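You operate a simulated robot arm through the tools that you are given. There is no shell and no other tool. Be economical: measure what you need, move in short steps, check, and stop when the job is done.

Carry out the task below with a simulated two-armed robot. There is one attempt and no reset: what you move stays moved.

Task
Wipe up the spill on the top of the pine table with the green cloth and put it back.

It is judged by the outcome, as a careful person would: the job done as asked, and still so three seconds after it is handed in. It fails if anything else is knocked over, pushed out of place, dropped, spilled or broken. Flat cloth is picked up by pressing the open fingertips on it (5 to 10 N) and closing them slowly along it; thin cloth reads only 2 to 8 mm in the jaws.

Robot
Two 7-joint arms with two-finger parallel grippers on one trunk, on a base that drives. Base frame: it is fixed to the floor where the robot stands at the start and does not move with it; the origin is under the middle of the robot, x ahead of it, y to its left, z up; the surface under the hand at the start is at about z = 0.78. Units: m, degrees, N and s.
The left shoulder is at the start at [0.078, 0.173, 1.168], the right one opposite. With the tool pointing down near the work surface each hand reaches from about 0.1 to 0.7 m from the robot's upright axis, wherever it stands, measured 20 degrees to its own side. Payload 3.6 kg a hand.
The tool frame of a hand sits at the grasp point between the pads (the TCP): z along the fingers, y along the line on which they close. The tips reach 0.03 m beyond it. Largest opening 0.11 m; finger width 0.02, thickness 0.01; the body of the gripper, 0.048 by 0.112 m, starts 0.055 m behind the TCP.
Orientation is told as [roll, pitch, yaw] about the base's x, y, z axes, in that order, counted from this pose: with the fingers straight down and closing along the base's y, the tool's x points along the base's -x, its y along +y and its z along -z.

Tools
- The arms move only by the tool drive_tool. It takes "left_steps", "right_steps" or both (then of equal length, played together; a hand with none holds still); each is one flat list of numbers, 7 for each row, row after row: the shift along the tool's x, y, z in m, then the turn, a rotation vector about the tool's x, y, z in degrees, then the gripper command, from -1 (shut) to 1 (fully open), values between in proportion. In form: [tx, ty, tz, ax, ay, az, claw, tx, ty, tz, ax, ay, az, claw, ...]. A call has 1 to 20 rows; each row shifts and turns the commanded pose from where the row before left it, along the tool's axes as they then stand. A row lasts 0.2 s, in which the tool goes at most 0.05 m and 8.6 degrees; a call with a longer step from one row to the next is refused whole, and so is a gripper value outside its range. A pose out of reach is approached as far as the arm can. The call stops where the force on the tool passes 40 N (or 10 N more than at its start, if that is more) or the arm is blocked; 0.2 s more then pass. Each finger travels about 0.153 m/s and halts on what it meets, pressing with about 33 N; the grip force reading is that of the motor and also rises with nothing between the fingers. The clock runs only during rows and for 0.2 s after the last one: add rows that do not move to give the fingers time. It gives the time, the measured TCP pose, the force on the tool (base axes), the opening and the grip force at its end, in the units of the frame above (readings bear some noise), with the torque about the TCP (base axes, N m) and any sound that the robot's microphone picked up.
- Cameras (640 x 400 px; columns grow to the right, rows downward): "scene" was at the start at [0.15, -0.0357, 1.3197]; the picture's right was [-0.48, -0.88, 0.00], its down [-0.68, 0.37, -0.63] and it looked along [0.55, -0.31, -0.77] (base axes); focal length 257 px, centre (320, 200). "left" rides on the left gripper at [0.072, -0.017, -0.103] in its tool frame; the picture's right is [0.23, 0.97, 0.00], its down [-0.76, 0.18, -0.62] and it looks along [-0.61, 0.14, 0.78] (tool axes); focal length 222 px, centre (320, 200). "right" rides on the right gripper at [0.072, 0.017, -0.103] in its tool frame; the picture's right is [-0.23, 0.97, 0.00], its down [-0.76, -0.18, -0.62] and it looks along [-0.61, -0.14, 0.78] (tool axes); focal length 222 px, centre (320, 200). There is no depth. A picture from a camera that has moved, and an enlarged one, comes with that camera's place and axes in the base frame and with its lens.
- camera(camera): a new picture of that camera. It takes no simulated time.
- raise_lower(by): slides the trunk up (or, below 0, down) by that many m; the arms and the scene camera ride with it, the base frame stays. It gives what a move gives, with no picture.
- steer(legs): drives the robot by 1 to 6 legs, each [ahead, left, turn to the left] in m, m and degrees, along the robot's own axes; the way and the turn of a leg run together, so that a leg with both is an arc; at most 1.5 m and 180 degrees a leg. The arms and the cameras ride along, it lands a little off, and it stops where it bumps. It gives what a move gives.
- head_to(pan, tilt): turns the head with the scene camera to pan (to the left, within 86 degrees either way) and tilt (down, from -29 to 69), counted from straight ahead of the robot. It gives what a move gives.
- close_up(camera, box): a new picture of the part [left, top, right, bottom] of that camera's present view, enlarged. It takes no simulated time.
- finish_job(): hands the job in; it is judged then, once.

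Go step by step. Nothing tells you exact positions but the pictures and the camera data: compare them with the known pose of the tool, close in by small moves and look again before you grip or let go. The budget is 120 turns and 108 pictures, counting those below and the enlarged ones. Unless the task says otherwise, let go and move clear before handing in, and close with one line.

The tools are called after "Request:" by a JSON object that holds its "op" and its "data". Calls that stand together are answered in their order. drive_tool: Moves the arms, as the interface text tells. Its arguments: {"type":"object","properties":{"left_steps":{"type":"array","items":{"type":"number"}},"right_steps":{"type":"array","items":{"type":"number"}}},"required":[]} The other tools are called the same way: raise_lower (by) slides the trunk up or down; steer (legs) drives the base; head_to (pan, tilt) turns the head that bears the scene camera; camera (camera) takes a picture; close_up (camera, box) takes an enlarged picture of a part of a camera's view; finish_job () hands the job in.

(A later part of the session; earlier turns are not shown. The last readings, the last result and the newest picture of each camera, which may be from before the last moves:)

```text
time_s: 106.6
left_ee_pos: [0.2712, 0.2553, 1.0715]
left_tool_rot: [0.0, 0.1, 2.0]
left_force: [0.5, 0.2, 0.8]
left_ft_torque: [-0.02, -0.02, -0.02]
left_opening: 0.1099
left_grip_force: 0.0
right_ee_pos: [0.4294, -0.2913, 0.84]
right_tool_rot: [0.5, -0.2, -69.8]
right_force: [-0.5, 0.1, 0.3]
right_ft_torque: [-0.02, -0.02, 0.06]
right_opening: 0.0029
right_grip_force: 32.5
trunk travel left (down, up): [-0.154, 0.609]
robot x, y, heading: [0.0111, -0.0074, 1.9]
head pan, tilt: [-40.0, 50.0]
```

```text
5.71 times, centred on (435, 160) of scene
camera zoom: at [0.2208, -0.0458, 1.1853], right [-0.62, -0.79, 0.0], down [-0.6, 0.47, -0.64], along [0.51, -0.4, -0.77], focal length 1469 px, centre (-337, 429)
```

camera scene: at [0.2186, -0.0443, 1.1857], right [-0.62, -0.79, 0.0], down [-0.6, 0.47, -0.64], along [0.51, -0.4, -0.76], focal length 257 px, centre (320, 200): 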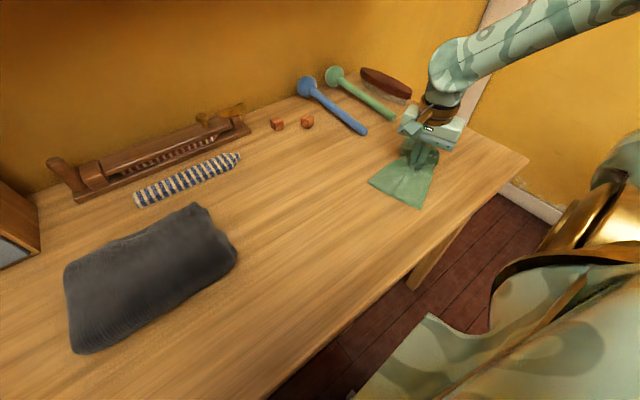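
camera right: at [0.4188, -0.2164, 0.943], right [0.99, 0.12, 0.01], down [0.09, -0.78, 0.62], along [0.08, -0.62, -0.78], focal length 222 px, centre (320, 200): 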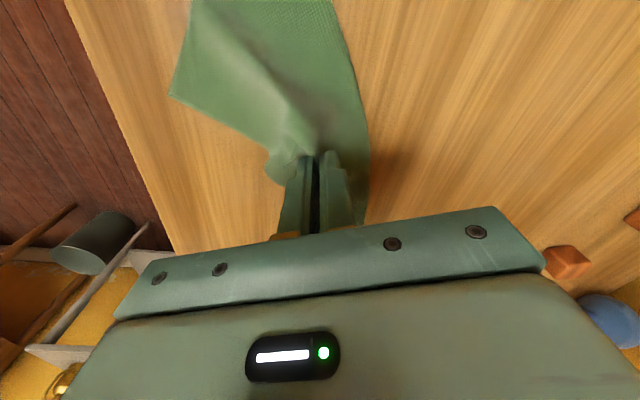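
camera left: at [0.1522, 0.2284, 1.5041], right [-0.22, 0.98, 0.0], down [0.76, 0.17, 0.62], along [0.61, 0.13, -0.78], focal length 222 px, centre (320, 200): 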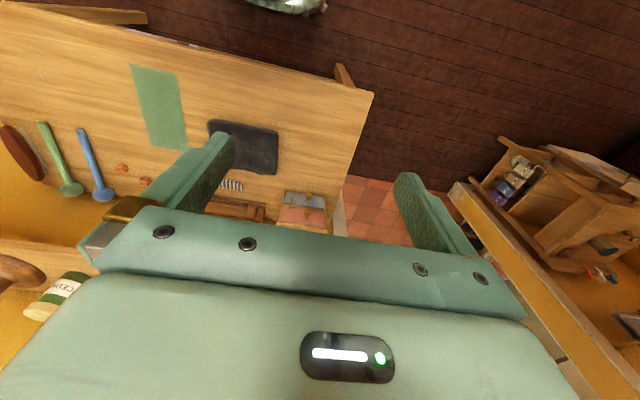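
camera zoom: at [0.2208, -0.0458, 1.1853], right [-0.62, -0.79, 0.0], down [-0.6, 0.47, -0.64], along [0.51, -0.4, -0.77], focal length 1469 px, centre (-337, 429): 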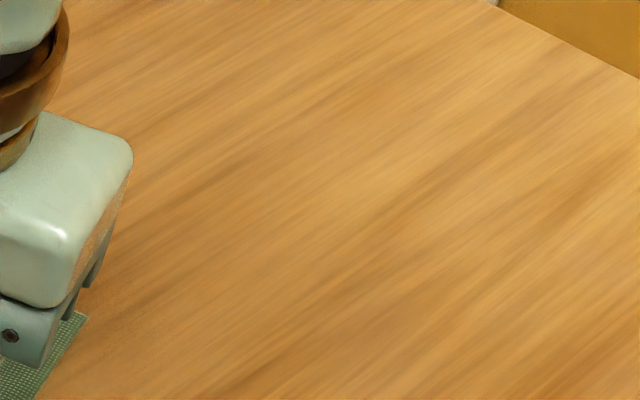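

No trace of the puddle there now. I'll lift the cloth, turn the hand back straight, and view the patch from the same vantage where it first showed.

Request:
{"op": "drive_tool", "data": {"right_steps": [0, 0, -0.03, 0, 0, 0, -1, 0, 0, -0.03, 0, 0, 0, -1, 0, 0, 0, 0, 0, -7, -1, 0, 0, 0, 0, 0, -7, -1, 0, 0, 0, 0, 0, -7, -1, 0, 0, 0, 0, 0, -7, -1, 0, 0, 0, 0, 0, -7, -1, 0, 0, 0, 0, 0, -7, -1, 0, 0, 0, 0, 0, -7, -1, 0, 0, 0, 0, 0, -7, -1, 0, 0, 0, 0, 0, -7, -1, 0, 0, 0, 0, 0, -7, -1, 0.015, 0.03, 0, 0, 0, 0, -1, 0.015, 0.03, 0, 0, 0, 0, -1, 0.015, 0.03, 0, 0, 0, 0, -1]}}

Request:
{"op": "camera", "data": {"camera": "right"}}

Request:
{"op": "close_up", "data": {"camera": "right", "box": [0, 130, 200, 270]}}

Request:
{"op": "camera", "data": {"camera": "scene"}}

```text
time_s: 109.8
left_ee_pos: [0.2707, 0.2563, 1.0712]
left_tool_rot: [0.0, 0.0, 1.9]
left_force: [0.2, 0.5, -0.9]
left_ft_torque: [0.01, 0.04, 0.02]
left_opening: 0.11
left_grip_force: 0.1
right_ee_pos: [0.3866, -0.1992, 0.8999]
right_tool_rot: [-0.1, -0.5, 0.2]
right_force: [0.6, 0.5, -0.3]
right_ft_torque: [0.01, -0.02, -0.06]
right_opening: 0.0028
right_grip_force: 32.7
trunk travel left (down, up): [-0.154, 0.609]
robot x, y, heading: [0.0096, -0.0062, 2.0]
head pan, tilt: [-40.0, 50.0]
```

```text
41 pictures are left
camera right: at [0.3132, -0.1822, 1.0028], right [0.22, 0.97, 0.0], down [0.76, -0.17, 0.63], along [0.61, -0.14, -0.78], focal length 222 px, centre (320, 200)
```

right: 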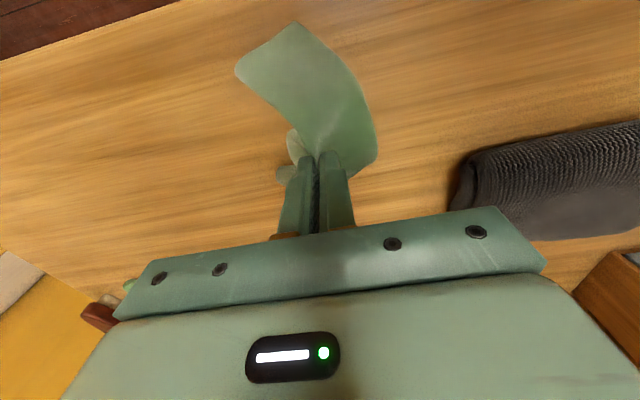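

```text
2.86 times, centred on (100, 200) of right
camera zoom: at [0.3132, -0.1822, 1.0028], right [0.22, 0.97, 0.0], down [0.76, -0.17, 0.63], along [0.61, -0.14, -0.78], focal length 635 px, centre (949, 200)
```

zoom: 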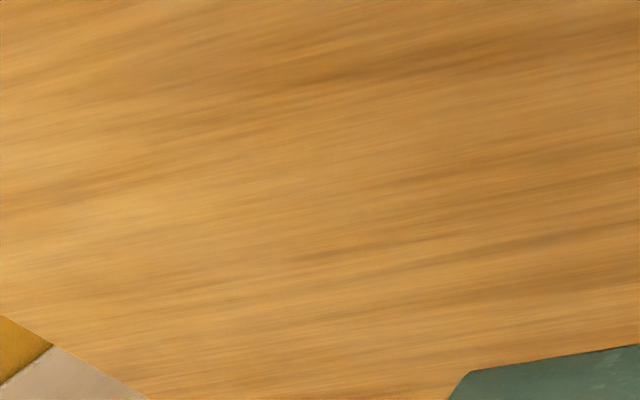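

```text
39 pictures are left
camera scene: at [0.2208, -0.0455, 1.1853], right [-0.62, -0.79, 0.0], down [-0.6, 0.47, -0.64], along [0.51, -0.4, -0.77], focal length 257 px, centre (320, 200)
```

scene: 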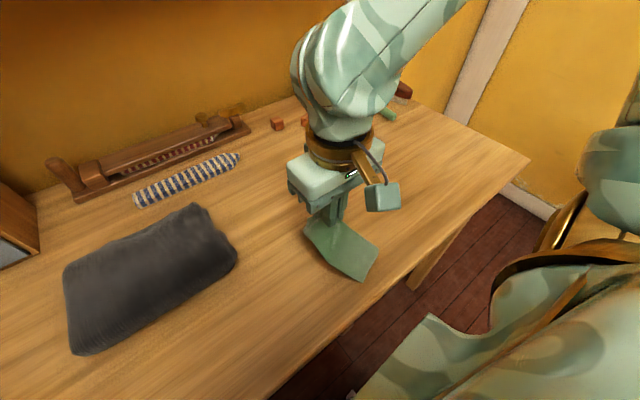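

The puddle is gone from that view too. Now I bring the cloth back to its place, lower it and release, then I'll straighten it by its near end.

Request:
{"op": "drive_tool", "data": {"right_steps": [-0.03, 0, 0, 0, 0, 0, -1, -0.03, 0, 0, 0, 0, 0, -1, -0.015, -0.01, 0.02, 0, 0, 0, -1, 0, 0, 0.03, 0, 0, 0, -1, 0, 0, 0.025, 0, 0, 0, -1, 0, 0, 0.006, 0, 0, 0, -1, 0, 0, 0, 0, 0, 0, -0.9, 0, 0, 0, 0, 0, 0, -0.8, 0, 0, 0, 0, 0, 0, -0.7, 0, 0, 0, 0, 0, 0, -0.6, 0, 0, 0, 0, 0, 0, -0.5, 0, 0, -0.01, 0, 0, 0, -0.5, 0, 0, -0.03, 0, 0, 0, -0.5, 0, 0, -0.05, 0, 0, 0, -0.5, 0, 0, -0.05, 0, 0, 0, -0.5]}}

Request:
{"op": "drive_tool", "data": {"right_steps": [0, -0.045, 0, 0, 0, 0, -0.5, 0, -0.045, 0, 0, 0, 0, -0.5, 0, -0.045, 0, 0, 0, 0, -0.5, 0, -0.045, 0, 0, 0, 0, -0.5, 0, -0.045, 0, 0, 0, 0, -0.5, 0.02, -0.04, 0, 0, 0, 0, -0.5, 0, -0.02, 0, 0, 0, 0, -0.5]}}

Request:
{"op": "head_to", "data": {"pan": -15, "tilt": 52}}

Request:
{"op": "camera", "data": {"camera": "scene"}}

Request:
{"op": "camera", "data": {"camera": "right"}}

```text
time_s: 113.0
left_ee_pos: [0.2707, 0.255, 1.0717]
left_tool_rot: [-0.1, 0.0, 2.0]
left_force: [-0.2, 0.8, 0.5]
left_ft_torque: [-0.01, -0.02, 0.01]
left_opening: 0.1099
left_grip_force: 0.1
right_ee_pos: [0.4579, -0.2107, 0.9586]
right_tool_rot: [0.0, -0.5, 0.3]
right_force: [-0.3, 0.3, 0.1]
right_ft_torque: [-0.02, 0.03, 0.03]
right_opening: 0.0273
right_grip_force: 0.1
trunk travel left (down, up): [-0.154, 0.609]
robot x, y, heading: [0.0096, -0.0061, 2.2]
head pan, tilt: [-40.0, 50.0]
```

```text
time_s: 114.6
left_ee_pos: [0.2716, 0.2554, 1.0718]
left_tool_rot: [0.0, 0.1, 2.0]
left_force: [-0.5, -0.8, 0.9]
left_ft_torque: [0.03, 0.01, 0.0]
left_opening: 0.1099
left_grip_force: 0.1
right_ee_pos: [0.4445, -0.4944, 0.9579]
right_tool_rot: [0.0, -0.6, 0.3]
right_force: [0.4, -0.3, -0.5]
right_ft_torque: [0.0, 0.01, -0.01]
right_opening: 0.0276
right_grip_force: 0.0
trunk travel left (down, up): [-0.154, 0.609]
robot x, y, heading: [0.0115, -0.0061, 2.0]
head pan, tilt: [-40.0, 50.0]
```

```text
time_s: 115.5
left_ee_pos: [0.2694, 0.2547, 1.072]
left_tool_rot: [0.0, 0.0, 2.0]
left_force: [0.1, 0.2, -1.1]
left_ft_torque: [-0.04, -0.03, 0.01]
left_opening: 0.11
left_grip_force: 0.1
right_ee_pos: [0.4441, -0.4924, 0.9596]
right_tool_rot: [0.0, -0.6, 0.2]
right_force: [0.2, 0.5, 0.2]
right_ft_torque: [0.03, 0.01, 0.02]
right_opening: 0.0277
right_grip_force: 0.1
trunk travel left (down, up): [-0.154, 0.609]
robot x, y, heading: [0.0126, -0.0035, 2.0]
head pan, tilt: [-15.0, 52.0]
```

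```text
38 pictures are left
camera scene: at [0.2331, -0.0155, 1.1828], right [-0.23, -0.97, 0.0], down [-0.77, 0.18, -0.62], along [0.6, -0.14, -0.79], focal length 257 px, centre (320, 200)
```

scene: 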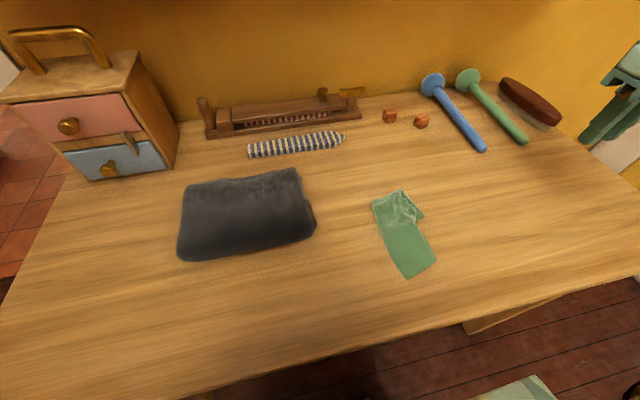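

```text
37 pictures are left
camera right: at [0.3705, -0.4758, 1.0621], right [0.22, 0.97, 0.0], down [0.76, -0.17, 0.63], along [0.61, -0.14, -0.78], focal length 222 px, centre (320, 200)
```

right: 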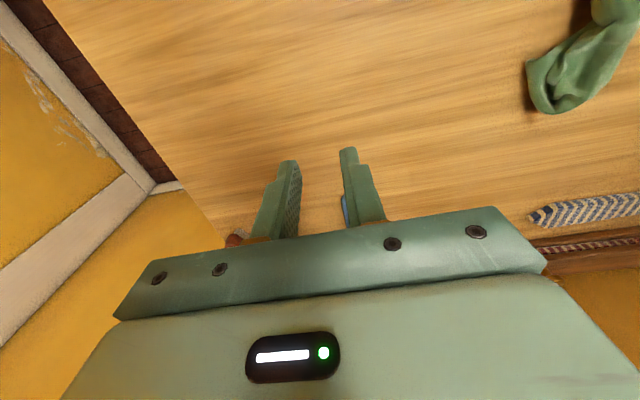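

The spill area looks clean. The far half of the cloth is folded under or over; I'll enlarge both.

Request:
{"op": "close_up", "data": {"camera": "right", "box": [200, 20, 420, 160]}}

Request:
{"op": "close_up", "data": {"camera": "scene", "box": [330, 170, 470, 290]}}

```text
2.86 times, centred on (310, 90) of right
camera zoom: at [0.3705, -0.4758, 1.0621], right [0.22, 0.97, 0.0], down [0.76, -0.17, 0.63], along [0.61, -0.14, -0.78], focal length 635 px, centre (349, 514)
```

zoom: 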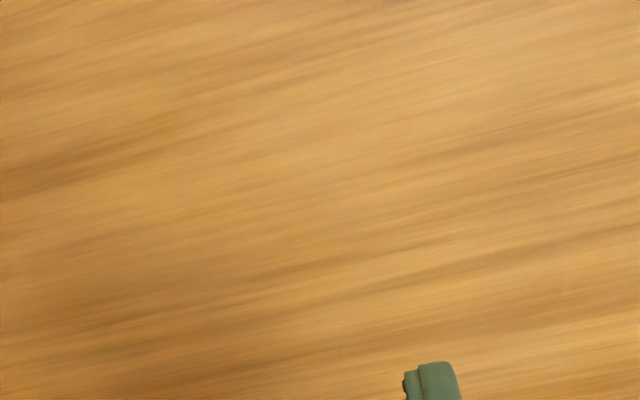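

```text
3.33 times, centred on (400, 230) of scene
camera zoom: at [0.2331, -0.0155, 1.1828], right [-0.23, -0.97, 0.0], down [-0.77, 0.18, -0.62], along [0.6, -0.14, -0.79], focal length 857 px, centre (53, 100)
```

zoom: 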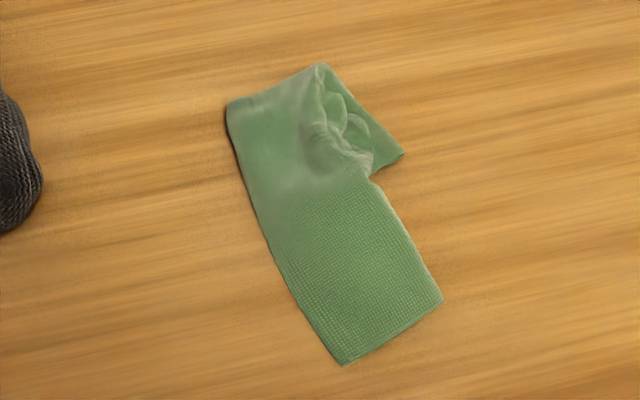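

The spill is wiped up. The cloth's far part is tucked under and it looks folded lengthwise, so I'll look closer before straightening it.

Request:
{"op": "drive_tool", "data": {"right_steps": [0, 0.045, 0, 0, 0, 0, -0.5, 0, 0.045, 0, 0, 0, 0, -0.5, 0, 0.045, 0, 0, 0, 0, -0.5, 0, 0.045, 0, 0, 0, 0, -0.5, 0, 0.045, 0, 0, 0, 0, -0.5, 0.0, 0.045, 0, 0, 0, 0, -0.5, 0, 0, 0, 0, 0, 0, -0.5]}}

Request:
{"op": "close_up", "data": {"camera": "right", "box": [200, 0, 440, 150]}}

Request:
{"op": "camera", "data": {"camera": "right"}}

```text
time_s: 117.1
left_ee_pos: [0.2698, 0.2539, 1.0721]
left_tool_rot: [0.1, 0.1, 2.0]
left_force: [0.0, -0.7, 0.0]
left_ft_torque: [0.03, -0.05, -0.07]
left_opening: 0.1099
left_grip_force: 0.1
right_ee_pos: [0.4417, -0.2268, 0.9595]
right_tool_rot: [0.1, -0.6, 0.2]
right_force: [0.0, 0.4, -0.4]
right_ft_torque: [-0.01, -0.02, 0.0]
right_opening: 0.0274
right_grip_force: 0.1
trunk travel left (down, up): [-0.154, 0.609]
robot x, y, heading: [0.0078, -0.0032, 1.8]
head pan, tilt: [-15.0, 52.0]
```

```text
2.67 times, centred on (320, 75) of right
camera zoom: at [0.3681, -0.21, 1.063], right [0.22, 0.97, 0.0], down [0.76, -0.17, 0.63], along [0.61, -0.14, -0.78], focal length 592 px, centre (320, 533)
```

zoom: 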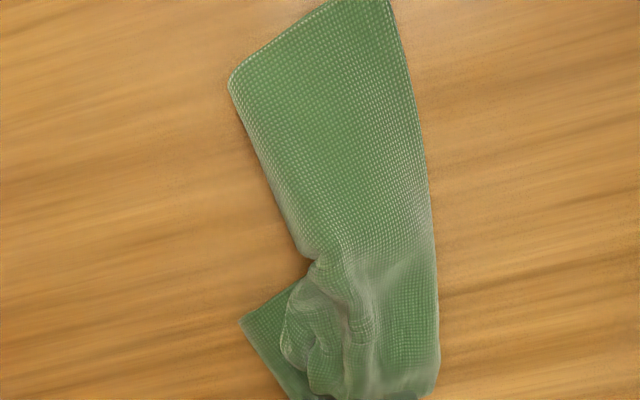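

```text
33 pictures are left
camera right: at [0.3681, -0.21, 1.063], right [0.22, 0.97, 0.0], down [0.76, -0.17, 0.63], along [0.61, -0.14, -0.78], focal length 222 px, centre (320, 200)
```

right: 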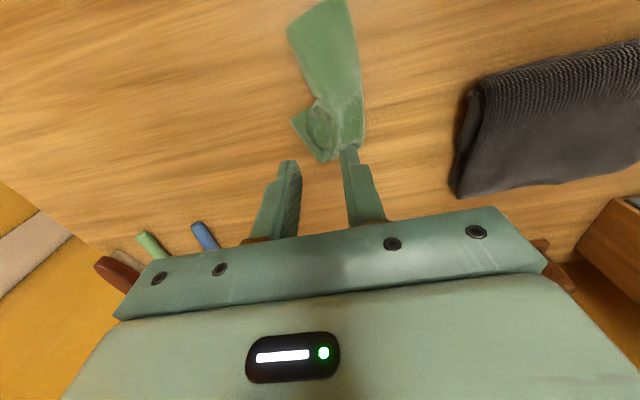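

I'll pinch the cloth near its near end, to lift it and let it unfold by hanging.

Request:
{"op": "drive_tool", "data": {"right_steps": [0.035, 0.006, 0.02, 0, 0, 0, -0.35, 0.034, 0.006, 0.02, 0, 0.6, 0, -0.35, 0, 0, 0.045, 0, 0, 0, -0.35, 0, 0, 0.045, 0, 0, 0, -0.35, 0, 0, 0.012, 0, 0, 0, -0.35, 0, 0, 0.003, 0, 0, 0, -0.35, 0, 0, 0, 0, 0, 0, -0.35]}}

```text
time_s: 118.7
left_ee_pos: [0.2699, 0.2555, 1.072]
left_tool_rot: [-0.1, 0.0, 2.0]
left_force: [0.8, -0.7, 0.4]
left_ft_torque: [-0.02, 0.0, 0.01]
left_opening: 0.1098
left_grip_force: 0.0
right_ee_pos: [0.3885, -0.2122, 0.8158]
right_tool_rot: [-0.1, 0.0, 0.2]
right_force: [-0.2, 0.2, 2.0]
right_ft_torque: [0.01, 0.0, -0.03]
right_opening: 0.0355
right_grip_force: 0.1
right hand out of reach, approached as far as the arm can: row 2, 3, 4
trunk travel left (down, up): [-0.154, 0.609]
robot x, y, heading: [0.0113, -0.0044, 1.8]
head pan, tilt: [-15.0, 52.0]
```

Reach limits me to x 0.389, about 2–3 cm in from the edge, which is fine. Press and close slowly.

Request:
{"op": "drive_tool", "data": {"right_steps": [0, 0, 0.0025, 0, 0, 0, -0.35, 0, 0, 0, 0, 0, 0, -0.35, 0, 0, 0, 0, 0, 0, -0.43, 0, 0, 0, 0, 0, 0, -0.51, 0, 0, 0, 0, 0, 0, -0.59, 0, 0, 0, 0, 0, 0, -0.67, 0, 0, 0, 0, 0, 0, -0.75, 0, 0, 0, 0, 0, 0, -0.83, 0, 0, 0, 0, 0, 0, -0.91, 0, 0, 0, 0, 0, 0, -1, 0, 0, 0, 0, 0, 0, -1, 0, 0, 0, 0, 0, 0, -1]}}

Request:
{"op": "camera", "data": {"camera": "right"}}

```text
time_s: 121.3
left_ee_pos: [0.2688, 0.2557, 1.072]
left_tool_rot: [0.0, 0.0, 2.0]
left_force: [-0.3, -0.6, -0.9]
left_ft_torque: [0.01, -0.01, 0.0]
left_opening: 0.1103
left_grip_force: 0.0
right_ee_pos: [0.3872, -0.2138, 0.8132]
right_tool_rot: [-0.2, 0.1, 0.3]
right_force: [-1.1, -0.7, 12.6]
right_ft_torque: [-0.06, 0.1, 0.0]
right_opening: 0.0062
right_grip_force: 33.1
trunk travel left (down, up): [-0.154, 0.609]
robot x, y, heading: [0.0109, -0.0057, 2.0]
head pan, tilt: [-15.0, 52.0]
```

```text
32 pictures are left
camera right: at [0.3154, -0.1958, 0.9168], right [0.22, 0.97, 0.0], down [0.76, -0.17, 0.62], along [0.61, -0.14, -0.78], focal length 222 px, centre (320, 200)
```

right: 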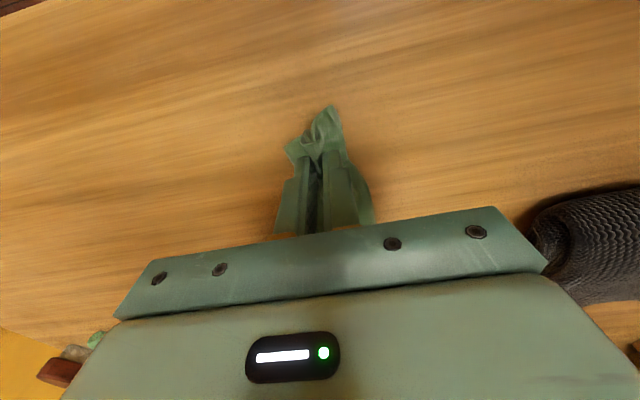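

Both layers are held (6 mm). Lifting it to hang freely, then looking.

Request:
{"op": "drive_tool", "data": {"right_steps": [0, 0, -0.03, 0, 0, 0, -1, 0, 0, -0.045, 0, 0, 0, -1, 0, 0, -0.045, 0, 0, 0, -1, 0, 0, -0.045, 0, 0, 0, -1, 0, 0, -0.045, 0, 0, 0, -1, 0, 0, -0.045, 0, 0, 0, -1, 0, 0, 0, 0, 0, 0, -1, 0, 0, 0, 0, 0, 0, -1, 0, 0, 0, 0, 0, 0, -1]}}

Request:
{"op": "camera", "data": {"camera": "scene"}}

Request:
{"op": "camera", "data": {"camera": "left"}}

```text
time_s: 123.3
left_ee_pos: [0.2702, 0.2563, 1.0712]
left_tool_rot: [0.0, 0.0, 2.0]
left_force: [-0.5, -0.5, 0.3]
left_ft_torque: [-0.02, 0.04, 0.03]
left_opening: 0.1099
left_grip_force: 0.1
right_ee_pos: [0.3949, -0.2133, 1.0274]
right_tool_rot: [-0.1, 0.0, 0.3]
right_force: [-0.2, -0.4, 0.0]
right_ft_torque: [-0.01, 0.0, 0.02]
right_opening: 0.006
right_grip_force: 33.7
right hand out of reach, approached as far as the arm can: row 6
trunk travel left (down, up): [-0.154, 0.609]
robot x, y, heading: [0.011, -0.005, 2.1]
head pan, tilt: [-15.0, 52.0]
```

```text
31 pictures are left
camera scene: at [0.2331, -0.0154, 1.1827], right [-0.23, -0.97, 0.0], down [-0.77, 0.18, -0.62], along [0.6, -0.14, -0.79], focal length 257 px, centre (320, 200)
```

scene: 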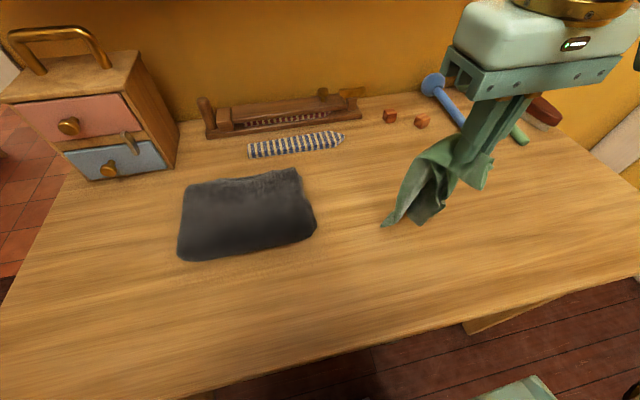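

```text
30 pictures are left
camera left: at [0.199, 0.2354, 1.1741], right [-0.26, 0.97, 0.0], down [0.76, 0.2, 0.62], along [0.6, 0.16, -0.78], focal length 222 px, centre (320, 200)
```

left: 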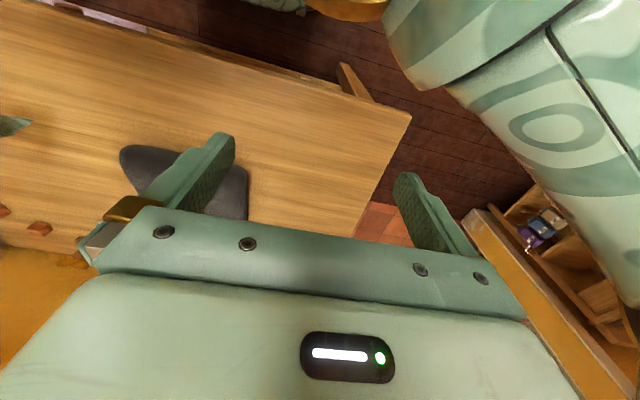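

The shelf overhangs beyond x≈0.6, so the hand can't go far forward when high, and it can't reach close in either. I'll back the base 9 cm, then lay the cloth down far end first while drawing toward me.

Request:
{"op": "steer", "data": {"legs": [[-0.09, 0, 0]]}}

Request:
{"op": "drive_tool", "data": {"right_steps": [-0.03, 0, 0, 0, 0, 0, -1, -0.04, 0, 0, 0, 0, 0, -1, -0.04, 0, 0, 0, 0, 0, -1, -0.04, 0, 0, 0, 0, 0, -1, -0.03, 0, 0, 0, 0, 0, -1, -0.015, 0, 0, 0, 0, 0, -1, 0, 0, 0, 0, 0, 0, -1, 0, 0, 0, 0, 0, 0, -1, 0, 0, 0, 0, 0, 0, -1]}}

Request:
{"op": "camera", "data": {"camera": "scene"}}

```text
time_s: 124.4
left_ee_pos: [0.1777, 0.2528, 1.0715]
left_tool_rot: [0.1, -0.1, 1.8]
left_force: [-0.9, 0.0, 0.5]
left_ft_torque: [0.03, -0.09, -0.02]
left_opening: 0.1101
left_grip_force: 0.0
right_ee_pos: [0.3047, -0.2166, 1.0273]
right_tool_rot: [-0.1, -0.1, 0.1]
right_force: [-0.2, -0.2, 0.5]
right_ft_torque: [-0.01, -0.03, 0.0]
right_opening: 0.0059
right_grip_force: 33.3
trunk travel left (down, up): [-0.154, 0.609]
robot x, y, heading: [-0.0817, -0.0078, 1.9]
head pan, tilt: [-15.0, 52.0]
```

```text
time_s: 126.4
left_ee_pos: [0.1802, 0.2524, 1.0713]
left_tool_rot: [0.0, 0.1, 1.9]
left_force: [-1.4, -0.4, 0.6]
left_ft_torque: [0.0, 0.02, -0.01]
left_opening: 0.1097
left_grip_force: 0.0
right_ee_pos: [0.5013, -0.218, 1.0261]
right_tool_rot: [-0.1, 0.1, 0.0]
right_force: [1.3, -0.2, -0.1]
right_ft_torque: [-0.02, 0.0, 0.04]
right_opening: 0.0059
right_grip_force: 32.7
trunk travel left (down, up): [-0.154, 0.609]
robot x, y, heading: [-0.078, -0.0055, 1.5]
head pan, tilt: [-15.0, 52.0]
```

```text
29 pictures are left
camera scene: at [0.1425, -0.0186, 1.1827], right [-0.23, -0.97, 0.0], down [-0.77, 0.18, -0.62], along [0.6, -0.14, -0.79], focal length 257 px, centre (320, 200)
```

scene: 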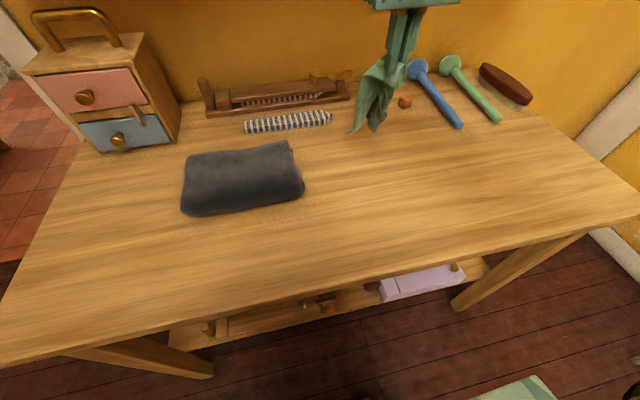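

The cloth hangs shorter than expected; I'll enlarge it to understand the fold.

Request:
{"op": "close_up", "data": {"camera": "scene", "box": [330, 20, 450, 145]}}

```text
3.20 times, centred on (390, 82) of scene
camera zoom: at [0.1425, -0.0186, 1.1827], right [-0.23, -0.97, 0.0], down [-0.77, 0.18, -0.62], along [0.6, -0.14, -0.79], focal length 823 px, centre (96, 576)
```

zoom: 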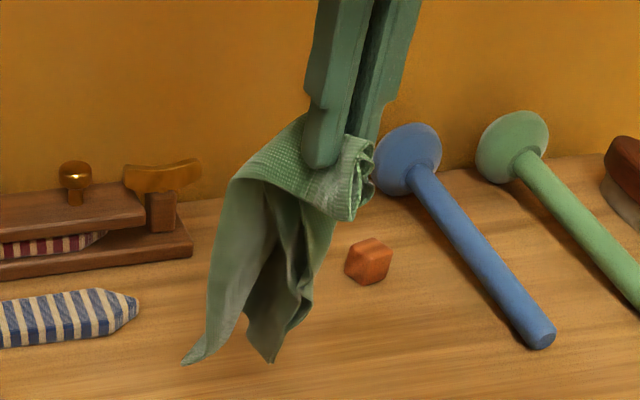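

The pinch caught the cloth part-way, with two corners hanging. I'll lay it at its place drawing back as it goes down, release, and then pull out the corners.

Request:
{"op": "drive_tool", "data": {"right_steps": [0, 0, 0.04, 0, 0, 0, -1, -0.015, 0, 0.04, 0, 0, 0, -1, -0.015, 0, 0.03, 0, 0, 0, -1, 0.016, 0, 0.02, 0, 0, 0, -1, 0.018, 0, 0.02, 0, 0, 0, -1, 0.02, 0, 0.02, 0, 0, 0, -1, 0.02, 0, 0.018, 0, 0, 0, -1, 0.02, 0, 0.014, 0, 0, 0, -1, 0.02, 0, 0.01, 0, 0, 0, -1, 0.02, 0, 0, 0, 0, 0, -1, 0, 0, 0, 0, 0, 0, -0.85, 0, 0, 0, 0, 0, 0, -0.7, 0, 0, 0, 0, 0, 0, -0.5, 0, 0, -0.02, 0, 0, 0, -0.5, 0, 0, -0.05, 0, 0, 0, -0.5, 0, 0, -0.05, 0, 0, 0, -0.5, 0, -0.05, 0, 0, 0, 0, -0.5, 0, -0.05, 0, 0, 0, 0, -0.5, 0, -0.05, 0, 0, 0, 0, -0.5, 0, -0.03, 0, 0, 0, 0, -0.5]}}

Request:
{"op": "close_up", "data": {"camera": "scene", "box": [310, 90, 510, 260]}}

```text
time_s: 130.6
left_ee_pos: [0.1792, 0.2514, 1.0719]
left_tool_rot: [0.0, 0.0, 1.9]
left_force: [0.2, -0.6, 0.6]
left_ft_torque: [0.0, 0.01, 0.01]
left_opening: 0.1098
left_grip_force: 0.1
right_ee_pos: [0.3932, -0.3967, 0.9369]
right_tool_rot: [0.0, 0.0, 0.2]
right_force: [-1.2, -0.8, -0.1]
right_ft_torque: [0.01, 0.01, -0.01]
right_opening: 0.0275
right_grip_force: 0.0
trunk travel left (down, up): [-0.154, 0.609]
robot x, y, heading: [-0.0807, -0.006, 1.8]
head pan, tilt: [-15.0, 52.0]
```

```text
2.35 times, centred on (410, 175) of scene
camera zoom: at [0.1423, -0.0187, 1.1828], right [-0.23, -0.97, 0.0], down [-0.77, 0.18, -0.62], along [0.6, -0.14, -0.79], focal length 605 px, centre (108, 259)
```

zoom: 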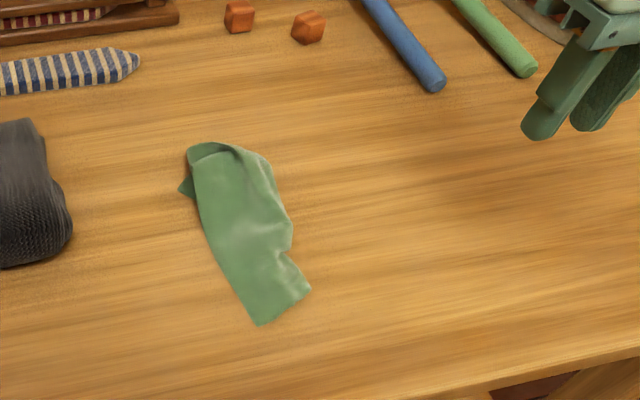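

The cloth now lies within its original outline (x 0.36–0.57, centred about (0.46, −0.215)) but is folded lengthwise. One close look to see which side the free edge is on.

Request:
{"op": "drive_tool", "data": {"right_steps": [-0.03, 0.04, 0, 0, 0, 0, -0.5, -0.03, 0.04, 0, 0, 0, 0, -0.5, -0.03, 0.04, 0, 0, 0, 0, -0.5, -0.02, 0.045, 0, 0, 0, 0, -0.5, -0.01, 0.02, 0, 0, 0, 0, -0.5, 0, 0, 0, 0, 0, 0, -0.5]}}

Request:
{"op": "close_up", "data": {"camera": "right", "box": [200, 0, 440, 150]}}

Request:
{"op": "close_up", "data": {"camera": "scene", "box": [360, 140, 450, 240]}}

```text
time_s: 132.0
left_ee_pos: [0.1803, 0.2517, 1.0708]
left_tool_rot: [0.0, 0.0, 1.9]
left_force: [-0.2, 0.2, -0.4]
left_ft_torque: [-0.01, -0.02, 0.01]
left_opening: 0.1102
left_grip_force: 0.0
right_ee_pos: [0.5138, -0.213, 0.9339]
right_tool_rot: [-0.1, 0.0, 0.1]
right_force: [-1.0, -0.5, 0.3]
right_ft_torque: [-0.01, -0.02, 0.02]
right_opening: 0.0276
right_grip_force: 0.1
trunk travel left (down, up): [-0.154, 0.609]
robot x, y, heading: [-0.0816, -0.0105, 1.8]
head pan, tilt: [-15.0, 52.0]
```

```text
2.67 times, centred on (320, 75) of right
camera zoom: at [0.4413, -0.1947, 1.0373], right [0.23, 0.97, 0.0], down [0.76, -0.18, 0.62], along [0.61, -0.14, -0.78], focal length 592 px, centre (320, 533)
```

zoom: 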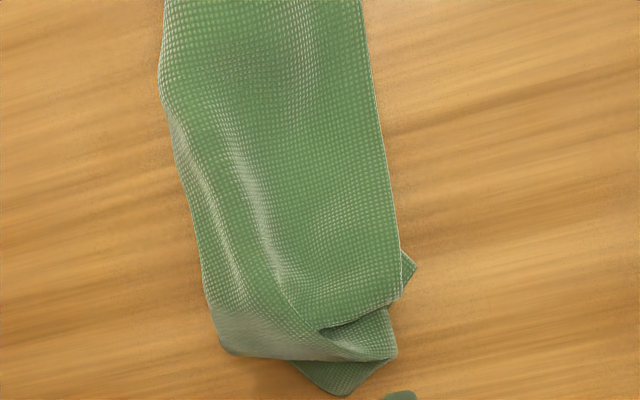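

```text
4.00 times, centred on (405, 190) of scene
camera zoom: at [0.1424, -0.0186, 1.1828], right [-0.23, -0.97, 0.0], down [-0.77, 0.18, -0.62], along [0.6, -0.14, -0.79], focal length 1028 px, centre (-20, 240)
```

zoom: 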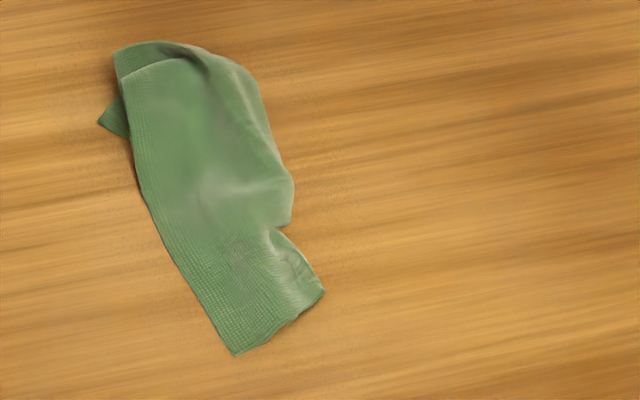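

The fold is on the −y side and the top layer's free edge is on the +y side. I'll lightly pinch the top layer near that edge and turn it over to −y.

Request:
{"op": "drive_tool", "data": {"right_steps": [0.032, 0.006, 0.02, 0, 0, 0, -0.5, 0.032, 0.007, 0.03, 0, 0, 0, -0.5, 0, 0, 0.04, 0, 0, 0, -0.5, 0, 0, 0.022, 0, 0, 0, -0.5, 0, 0, 0.005, 0, 0, 0, -0.5, 0, 0, 0, 0, 0, 0, -0.5]}}

```text
time_s: 133.4
left_ee_pos: [0.1787, 0.2523, 1.0721]
left_tool_rot: [0.0, 0.0, 2.0]
left_force: [0.8, 0.8, -0.7]
left_ft_torque: [0.01, -0.02, -0.01]
left_opening: 0.1103
left_grip_force: 0.1
right_ee_pos: [0.4499, -0.1964, 0.8191]
right_tool_rot: [-0.1, 0.1, 0.0]
right_force: [-0.4, 0.5, -0.4]
right_ft_torque: [0.02, -0.02, -0.01]
right_opening: 0.0274
right_grip_force: 0.1
trunk travel left (down, up): [-0.154, 0.609]
robot x, y, heading: [-0.0795, -0.0052, 1.8]
head pan, tilt: [-15.0, 52.0]
```

Request:
{"op": "drive_tool", "data": {"right_steps": [0, 0, 0.003, 0, 0, 0, -0.5, 0, 0, 0.002, 0, 0, 0, -0.5, 0, 0, 0, 0, 0, 0, -0.5]}}

```text
time_s: 134.2
left_ee_pos: [0.1791, 0.2529, 1.0713]
left_tool_rot: [-0.1, 0.0, 2.0]
left_force: [0.0, 0.8, 0.3]
left_ft_torque: [0.01, 0.01, -0.02]
left_opening: 0.11
left_grip_force: 0.0
right_ee_pos: [0.4507, -0.1988, 0.8136]
right_tool_rot: [0.0, 0.0, 0.0]
right_force: [-0.7, 0.7, 4.0]
right_ft_torque: [-0.08, 0.03, -0.03]
right_opening: 0.0274
right_grip_force: 0.1
trunk travel left (down, up): [-0.154, 0.609]
robot x, y, heading: [-0.0838, -0.0121, 1.8]
head pan, tilt: [-15.0, 52.0]
```

About 4 N of contact: closing slowly at this light pressure.

Request:
{"op": "drive_tool", "data": {"right_steps": [0, 0, 0, 0, 0, 0, -0.57, 0, 0, 0, 0, 0, 0, -0.64, 0, 0, 0, 0, 0, 0, -0.71, 0, 0, 0, 0, 0, 0, -0.78, 0, 0, 0, 0, 0, 0, -0.85, 0, 0, 0, 0, 0, 0, -0.92, 0, 0, 0, 0, 0, 0, -1, 0, 0, 0, 0, 0, 0, -1, 0, 0, -0.02, 0, 0, 0, -1, 0, 0, -0.03, 0, 0, 0, -1, 0, 0, 0, 0, 0, 0, -1]}}

Request:
{"op": "camera", "data": {"camera": "scene"}}

Request:
{"op": "camera", "data": {"camera": "right"}}

```text
time_s: 136.6
left_ee_pos: [0.1809, 0.2521, 1.0722]
left_tool_rot: [0.0, 0.1, 1.9]
left_force: [0.2, -0.2, -0.1]
left_ft_torque: [0.0, -0.01, 0.0]
left_opening: 0.1101
left_grip_force: 0.1
right_ee_pos: [0.4539, -0.1981, 0.8622]
right_tool_rot: [-0.1, 0.0, 0.1]
right_force: [0.4, -0.3, -0.5]
right_ft_torque: [0.0, 0.03, -0.01]
right_opening: 0.0001
right_grip_force: 32.7
trunk travel left (down, up): [-0.154, 0.609]
robot x, y, heading: [-0.0798, -0.0085, 1.5]
head pan, tilt: [-15.0, 52.0]
```

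```text
24 pictures are left
camera scene: at [0.1427, -0.0186, 1.1826], right [-0.23, -0.97, 0.0], down [-0.77, 0.18, -0.62], along [0.6, -0.14, -0.79], focal length 257 px, centre (320, 200)
```

scene: 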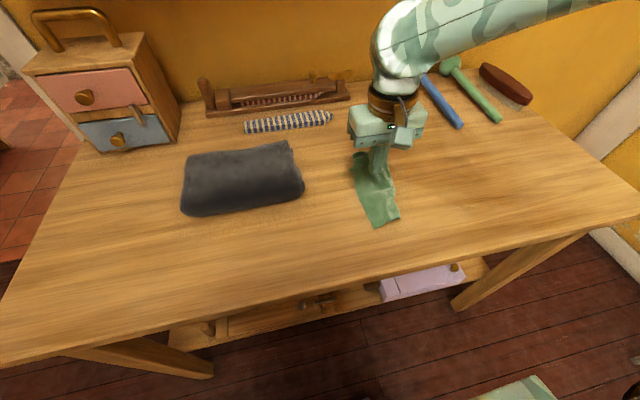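

```text
23 pictures are left
camera right: at [0.3809, -0.1799, 0.9664], right [0.22, 0.97, 0.0], down [0.76, -0.17, 0.62], along [0.61, -0.14, -0.78], focal length 222 px, centre (320, 200)
```

right: 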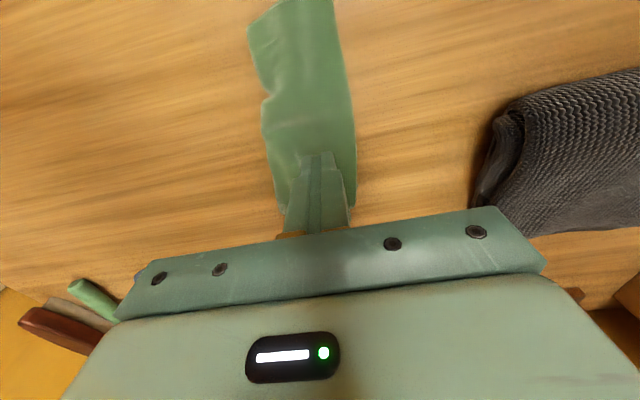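

Slipped out (jaws empty). Retrying with about 8 N.

Request:
{"op": "drive_tool", "data": {"right_steps": [0, 0, 0, 0, 0, 0, -0.5, 0.003, 0, 0.03, 0, 0, 0, -0.45, 0, 0, 0.0175, 0, 0, 0, -0.45, 0, 0, 0.0045, 0, 0, 0, -0.45, 0, 0, 0, 0, 0, 0, -0.45]}}

```text
time_s: 137.8
left_ee_pos: [0.179, 0.2524, 1.0718]
left_tool_rot: [-0.1, 0.0, 1.9]
left_force: [-0.5, 0.2, -0.9]
left_ft_torque: [0.01, 0.01, 0.02]
left_opening: 0.1099
left_grip_force: 0.1
right_ee_pos: [0.4475, -0.1987, 0.8129]
right_tool_rot: [-0.1, -0.2, 0.2]
right_force: [0.7, -1.6, 14.5]
right_ft_torque: [-0.29, -0.06, 0.0]
right_opening: 0.0306
right_grip_force: 0.9
trunk travel left (down, up): [-0.154, 0.609]
robot x, y, heading: [-0.082, -0.0058, 1.5]
head pan, tilt: [-15.0, 52.0]
```

Request:
{"op": "drive_tool", "data": {"right_steps": [0, 0, -0.001, 0, 0, 0, -0.45, 0, 0, 0, 0, 0, 0, -0.53, 0, 0, 0, 0, 0, 0, -0.6, 0, 0, 0, 0, 0, 0, -0.67, 0, 0, 0, 0, 0, 0, -0.74, 0, 0, 0, 0, 0, 0, -0.81, 0, 0, 0, 0, 0, 0, -0.88, 0, 0, 0, 0, 0, 0, -0.95, 0, 0, 0, 0, 0, 0, -1, 0, 0, 0, 0, 0, 0, -1, 0, 0, 0, 0, 0, 0, -1]}}

```text
time_s: 140.2
left_ee_pos: [0.1799, 0.2526, 1.0726]
left_tool_rot: [0.0, 0.0, 1.9]
left_force: [0.4, 0.5, 0.6]
left_ft_torque: [0.01, 0.03, -0.02]
left_opening: 0.11
left_grip_force: 0.0
right_ee_pos: [0.4474, -0.1985, 0.8135]
right_tool_rot: [-0.2, 0.0, 0.1]
right_force: [1.8, -1.9, 17.4]
right_ft_torque: [-0.11, -0.1, 0.0]
right_opening: 0.0036
right_grip_force: 32.7
trunk travel left (down, up): [-0.154, 0.609]
robot x, y, heading: [-0.0785, -0.0062, 1.9]
head pan, tilt: [-15.0, 52.0]
```

3.6 mm: likely just the top layer. Lifting it and turning it over to −y, then laying and releasing.

Request:
{"op": "drive_tool", "data": {"right_steps": [0, 0, -0.02, 0, 0, 0, -1, 0, 0, -0.025, 0, 0, 0, -1, 0, -0.01, -0.02, 0, 0, 0, -1, 0, -0.02, 0, 0, 0, 0, -1, 0, -0.025, 0, 0, 0, 0, -1, 0, -0.02, 0.01, 0, 0, 0, -1, 0, -0.015, 0.01, 0, 0, 0, -1, 0, 0, 0, 0, 0, 0, -1]}}

Request:
{"op": "camera", "data": {"camera": "scene"}}

Request:
{"op": "camera", "data": {"camera": "right"}}

```text
time_s: 142.0
left_ee_pos: [0.1805, 0.2516, 1.0717]
left_tool_rot: [0.0, 0.0, 2.0]
left_force: [-0.7, 0.0, 0.0]
left_ft_torque: [0.03, -0.01, -0.03]
left_opening: 0.11
left_grip_force: 0.2
right_ee_pos: [0.4482, -0.2908, 0.8563]
right_tool_rot: [-0.1, 0.0, 0.2]
right_force: [0.0, -0.1, -0.6]
right_ft_torque: [0.01, 0.0, 0.01]
right_opening: 0.0033
right_grip_force: 32.8
trunk travel left (down, up): [-0.154, 0.609]
robot x, y, heading: [-0.0812, -0.0081, 1.8]
head pan, tilt: [-15.0, 52.0]
```

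```text
22 pictures are left
camera scene: at [0.1425, -0.0185, 1.1827], right [-0.23, -0.97, 0.0], down [-0.77, 0.18, -0.62], along [0.6, -0.14, -0.79], focal length 257 px, centre (320, 200)
```

scene: 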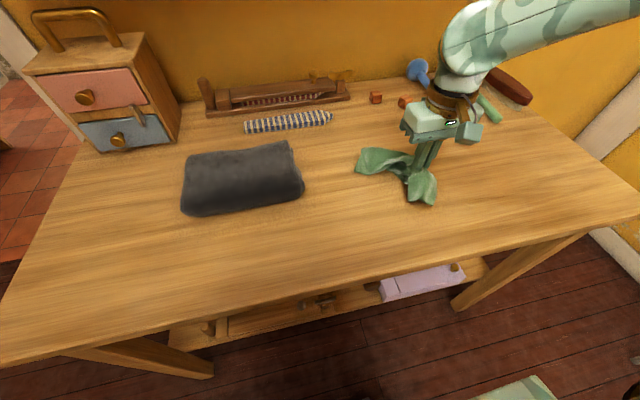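

```text
21 pictures are left
camera right: at [0.3761, -0.2726, 0.9609], right [0.22, 0.97, 0.0], down [0.76, -0.18, 0.62], along [0.61, -0.14, -0.78], focal length 222 px, centre (320, 200)
```

right: 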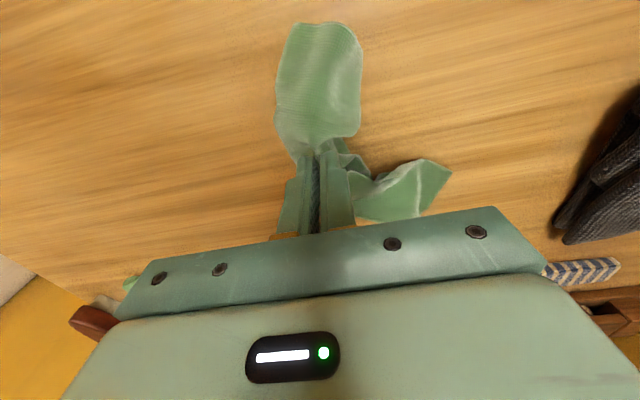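

Most of the cloth follows but it is opening out. I'll lay it down, release and look.

Request:
{"op": "drive_tool", "data": {"right_steps": [0, -0.015, 0.015, 0, 0, 0, -1, 0, -0.01, 0.015, 0, 0, 0, -1, 0, 0, 0.01, 0, 0, 0, -1, 0, 0, 0, 0, 0, 0, -0.85, 0, 0, 0, 0, 0, 0, -0.7, 0, 0, 0, 0, 0, 0, -0.5, 0, 0, -0.02, 0, 0, 0, -0.5, 0, 0, -0.05, 0, 0, 0, -0.5, 0, 0, -0.05, 0, 0, 0, -0.5, 0, -0.05, 0, 0, 0, 0, -0.5, 0, -0.05, 0, 0, 0, 0, -0.5, 0, -0.05, 0, 0, 0, 0, -0.5, 0, -0.05, 0, 0, 0, 0, -0.5]}}

Request:
{"op": "close_up", "data": {"camera": "scene", "box": [320, 100, 500, 230]}}

```text
time_s: 144.8
left_ee_pos: [0.1791, 0.2507, 1.0719]
left_tool_rot: [0.1, -0.1, 1.8]
left_force: [-0.4, 0.0, -0.2]
left_ft_torque: [0.02, 0.0, -0.02]
left_opening: 0.1102
left_grip_force: 0.1
right_ee_pos: [0.4492, -0.5145, 0.9356]
right_tool_rot: [0.1, 0.0, 0.1]
right_force: [0.0, -0.1, 0.1]
right_ft_torque: [-0.01, 0.01, 0.0]
right_opening: 0.0277
right_grip_force: 0.1
trunk travel left (down, up): [-0.154, 0.609]
robot x, y, heading: [-0.081, -0.0091, 1.5]
head pan, tilt: [-15.0, 52.0]
```

```text
3.08 times, centred on (410, 165) of scene
camera zoom: at [0.1425, -0.0192, 1.1827], right [-0.23, -0.97, 0.0], down [-0.77, 0.18, -0.62], along [0.6, -0.14, -0.79], focal length 791 px, centre (43, 308)
```

zoom: 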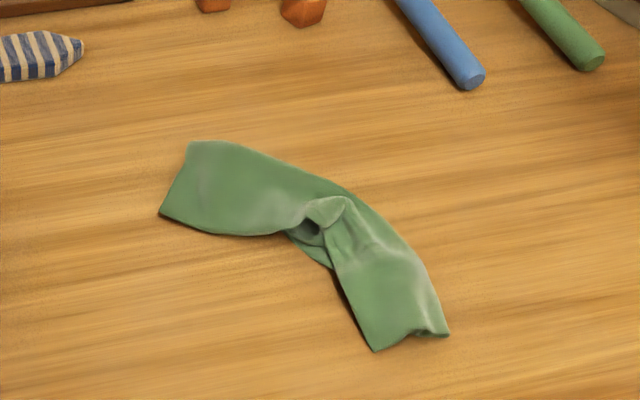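

The cloth is now an open V: far end near (0.545, −0.215), middle (0.485, −0.31), near end (0.37, −0.307). I'll pinch the near end and draw it to about (0.36, −0.2) to pull it straight on its old place.

Request:
{"op": "drive_tool", "data": {"right_steps": [0.015, 0.045, 0, 0, 0, 0, -0.35, 0.015, 0.045, 0, 0, 0, 0, -0.35, 0.015, 0.045, 0, 0, 0, 0, -0.35, 0.014, 0.045, 0, 0, 0, 0, -0.35, 0, 0.0285, 0.035, 0, 0, 0, -0.35, 0, 0, 0.045, 0, 0, 0, -0.35, 0, 0, 0.036, 0, 0, 0, -0.35, 0, 0, 0.004, 0, 0, 0, -0.35, 0, 0, 0.002, 0, 0, 0, -0.35, 0, 0, 0, 0, 0, 0, -0.35]}}

```text
time_s: 147.0
left_ee_pos: [0.1803, 0.2521, 1.0713]
left_tool_rot: [0.0, 0.0, 1.9]
left_force: [0.3, 0.3, 0.9]
left_ft_torque: [0.01, 0.02, 0.01]
left_opening: 0.1099
left_grip_force: 0.1
right_ee_pos: [0.3898, -0.303, 0.8134]
right_tool_rot: [0.0, -0.1, 0.2]
right_force: [-0.5, 0.3, 4.6]
right_ft_torque: [-0.08, 0.05, -0.02]
right_opening: 0.0355
right_grip_force: 0.2
trunk travel left (down, up): [-0.154, 0.609]
robot x, y, heading: [-0.0805, -0.0069, 1.9]
head pan, tilt: [-15.0, 52.0]
```

Request:
{"op": "drive_tool", "data": {"right_steps": [0, 0, 0.0012, 0, 0, 0, -0.35, 0, 0, 0, 0, 0, 0, -0.43, 0, 0, 0, 0, 0, 0, -0.51, 0, 0, 0, 0, 0, 0, -0.59, 0, 0, 0, 0, 0, 0, -0.67, 0, 0, 0, 0, 0, 0, -0.75, 0, 0, 0, 0, 0, 0, -0.83, 0, 0, 0, 0, 0, 0, -0.91, 0, 0, 0, 0, 0, 0, -1, 0, 0, 0, 0, 0, 0, -1, 0, 0, 0, 0, 0, 0, -1]}}

```text
time_s: 149.4
left_ee_pos: [0.1791, 0.2521, 1.0722]
left_tool_rot: [-0.1, -0.1, 1.9]
left_force: [0.4, 0.2, 0.2]
left_ft_torque: [-0.02, 0.01, 0.02]
left_opening: 0.1099
left_grip_force: 0.1
right_ee_pos: [0.389, -0.3039, 0.8124]
right_tool_rot: [-0.1, 0.0, 0.2]
right_force: [0.5, -0.3, 10.7]
right_ft_torque: [-0.06, 0.05, -0.01]
right_opening: 0.0055
right_grip_force: 33.3
trunk travel left (down, up): [-0.154, 0.609]
robot x, y, heading: [-0.0842, -0.0075, 2.0]
head pan, tilt: [-15.0, 52.0]
```

Held. Dragging it low: first sideways to y −0.21, then toward me to pull it straight.

Request:
{"op": "drive_tool", "data": {"right_steps": [0, 0, -0.02, 0, 0, 0, -1, 0, 0.02, 0, 0, 0, 0, -1, 0, 0.025, 0, 0, 0, 0, -1, 0, 0.025, 0, 0, 0, 0, -1, 0, 0.022, 0, 0, 0, 0, -1, 0.015, 0, 0.005, 0, 0, 0, -1, 0.015, 0, 0.005, 0, 0, 0, -1, 0.015, 0, 0.004, 0, 0, 0, -1, 0, 0, 0, 0, 0, 0, -1]}}

Request:
{"op": "camera", "data": {"camera": "scene"}}

```text
time_s: 151.4
left_ee_pos: [0.1797, 0.2512, 1.0711]
left_tool_rot: [0.0, 0.0, 1.9]
left_force: [-1.2, -0.1, -0.3]
left_ft_torque: [0.02, 0.03, 0.04]
left_opening: 0.1102
left_grip_force: 0.1
right_ee_pos: [0.344, -0.2127, 0.8189]
right_tool_rot: [-0.1, 0.0, 0.1]
right_force: [-0.7, 0.2, -0.6]
right_ft_torque: [0.01, 0.0, 0.02]
right_opening: 0.0057
right_grip_force: 33.3
trunk travel left (down, up): [-0.154, 0.609]
robot x, y, heading: [-0.0781, -0.01, 1.6]
head pan, tilt: [-15.0, 52.0]
```

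```text
19 pictures are left
camera scene: at [0.1426, -0.0185, 1.1827], right [-0.23, -0.97, 0.0], down [-0.77, 0.18, -0.62], along [0.6, -0.14, -0.79], focal length 257 px, centre (320, 200)
```

scene: 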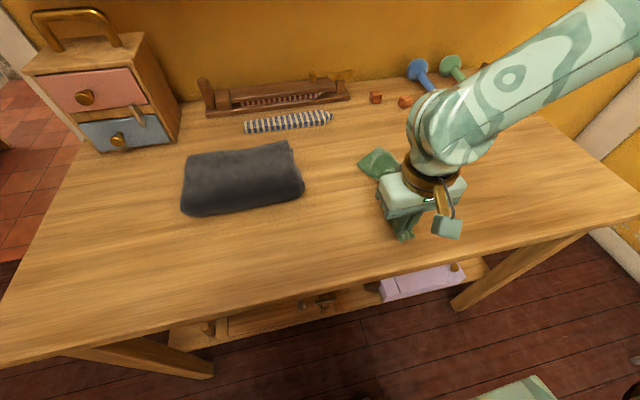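

Pulled out reasonably straight. Lowering, releasing, and looking.

Request:
{"op": "drive_tool", "data": {"right_steps": [0, 0, 0.004, 0, 0, 0, -1, 0, 0, 0, 0, 0, 0, -0.85, 0, 0, 0, 0, 0, 0, -0.7, 0, 0, 0, 0, 0, 0, -0.5, 0, 0, -0.02, 0, 0, 0, -0.5, 0, 0, -0.05, 0, 0, 0, -0.5, 0, 0, -0.04, 0, 0, 0, -0.5, 0, -0.05, 0, 0, 0, 0, -0.5, 0, -0.05, 0, 0, 0, 0, -0.5, 0, -0.05, 0, 0, 0, 0, -0.5, 0, -0.05, 0, 0, 0, 0, -0.5]}}

Request:
{"op": "close_up", "data": {"camera": "scene", "box": [310, 120, 490, 250]}}

```text
time_s: 153.8
left_ee_pos: [0.1809, 0.2513, 1.0721]
left_tool_rot: [0.1, 0.0, 2.0]
left_force: [0.1, -0.4, -0.7]
left_ft_torque: [0.02, -0.01, 0.02]
left_opening: 0.11
left_grip_force: 0.1
right_ee_pos: [0.3465, -0.4116, 0.9259]
right_tool_rot: [0.1, 0.0, 0.1]
right_force: [0.6, 0.1, 0.2]
right_ft_torque: [0.02, 0.02, -0.02]
right_opening: 0.0276
right_grip_force: 0.0
trunk travel left (down, up): [-0.154, 0.609]
robot x, y, heading: [-0.0781, -0.0087, 1.7]
head pan, tilt: [-15.0, 52.0]
```

```text
3.08 times, centred on (400, 185) of scene
camera zoom: at [0.1422, -0.0192, 1.1828], right [-0.23, -0.97, 0.0], down [-0.77, 0.18, -0.62], along [0.6, -0.14, -0.79], focal length 791 px, centre (74, 246)
```

zoom: 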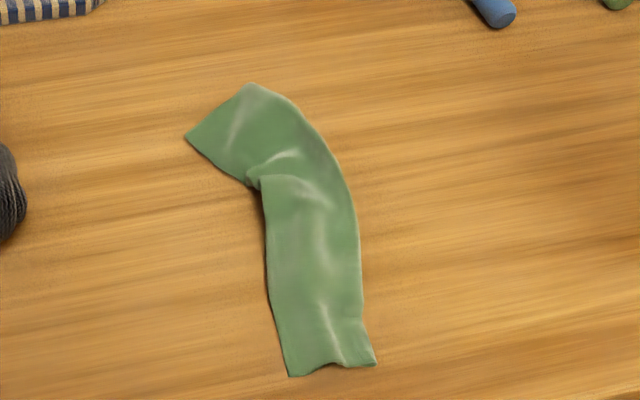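

Much flatter now; it only bends at the far end and sits ~3 cm close to me. I'll pinch the far end and draw it gently forward and left.

Request:
{"op": "drive_tool", "data": {"right_steps": [-0.033, 0.032, 0, 0, 0, 0, -0.35, -0.033, 0.032, 0, 0, 0, 0, -0.35, -0.033, 0.032, 0, 0, 0, 0, -0.35, -0.033, 0.032, 0, 0, 0, 0, -0.35, -0.033, 0.032, 0, 0, 0, 0, -0.35, -0.026, 0.027, 0.02, 0, 0, 0, -0.35, 0, 0, 0.04, 0, 0, 0, -0.35, 0, 0, 0.045, 0, 0, 0, -0.35, 0, 0, 0.005, 0, 0, 0, -0.35, 0, 0, 0.002, 0, 0, 0, -0.35, 0, 0, 0, 0, 0, 0, -0.35]}}

Request:
{"op": "camera", "data": {"camera": "scene"}}

```text
time_s: 156.2
left_ee_pos: [0.1804, 0.2513, 1.071]
left_tool_rot: [0.0, 0.1, 1.8]
left_force: [-1.0, -0.7, 0.3]
left_ft_torque: [0.01, 0.01, -0.03]
left_opening: 0.1101
left_grip_force: 0.0
right_ee_pos: [0.5346, -0.2256, 0.8141]
right_tool_rot: [-0.2, 0.0, 0.1]
right_force: [-1.2, 0.4, 2.9]
right_ft_torque: [-0.06, 0.03, 0.01]
right_opening: 0.0359
right_grip_force: 0.6
trunk travel left (down, up): [-0.154, 0.609]
robot x, y, heading: [-0.0794, -0.0109, 1.9]
head pan, tilt: [-15.0, 52.0]
```

```text
17 pictures are left
camera scene: at [0.1423, -0.0185, 1.1828], right [-0.23, -0.97, 0.0], down [-0.77, 0.18, -0.62], along [0.6, -0.14, -0.79], focal length 257 px, centre (320, 200)
```

scene: 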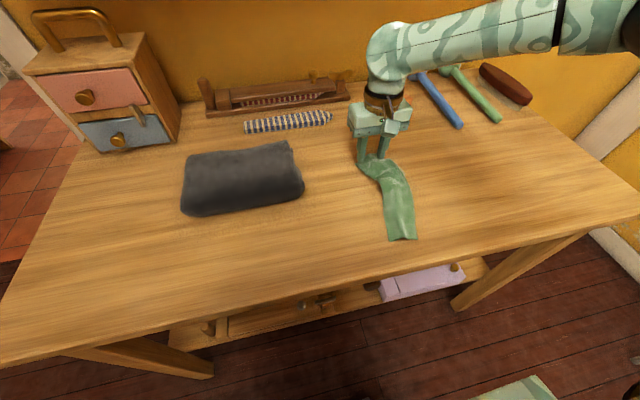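

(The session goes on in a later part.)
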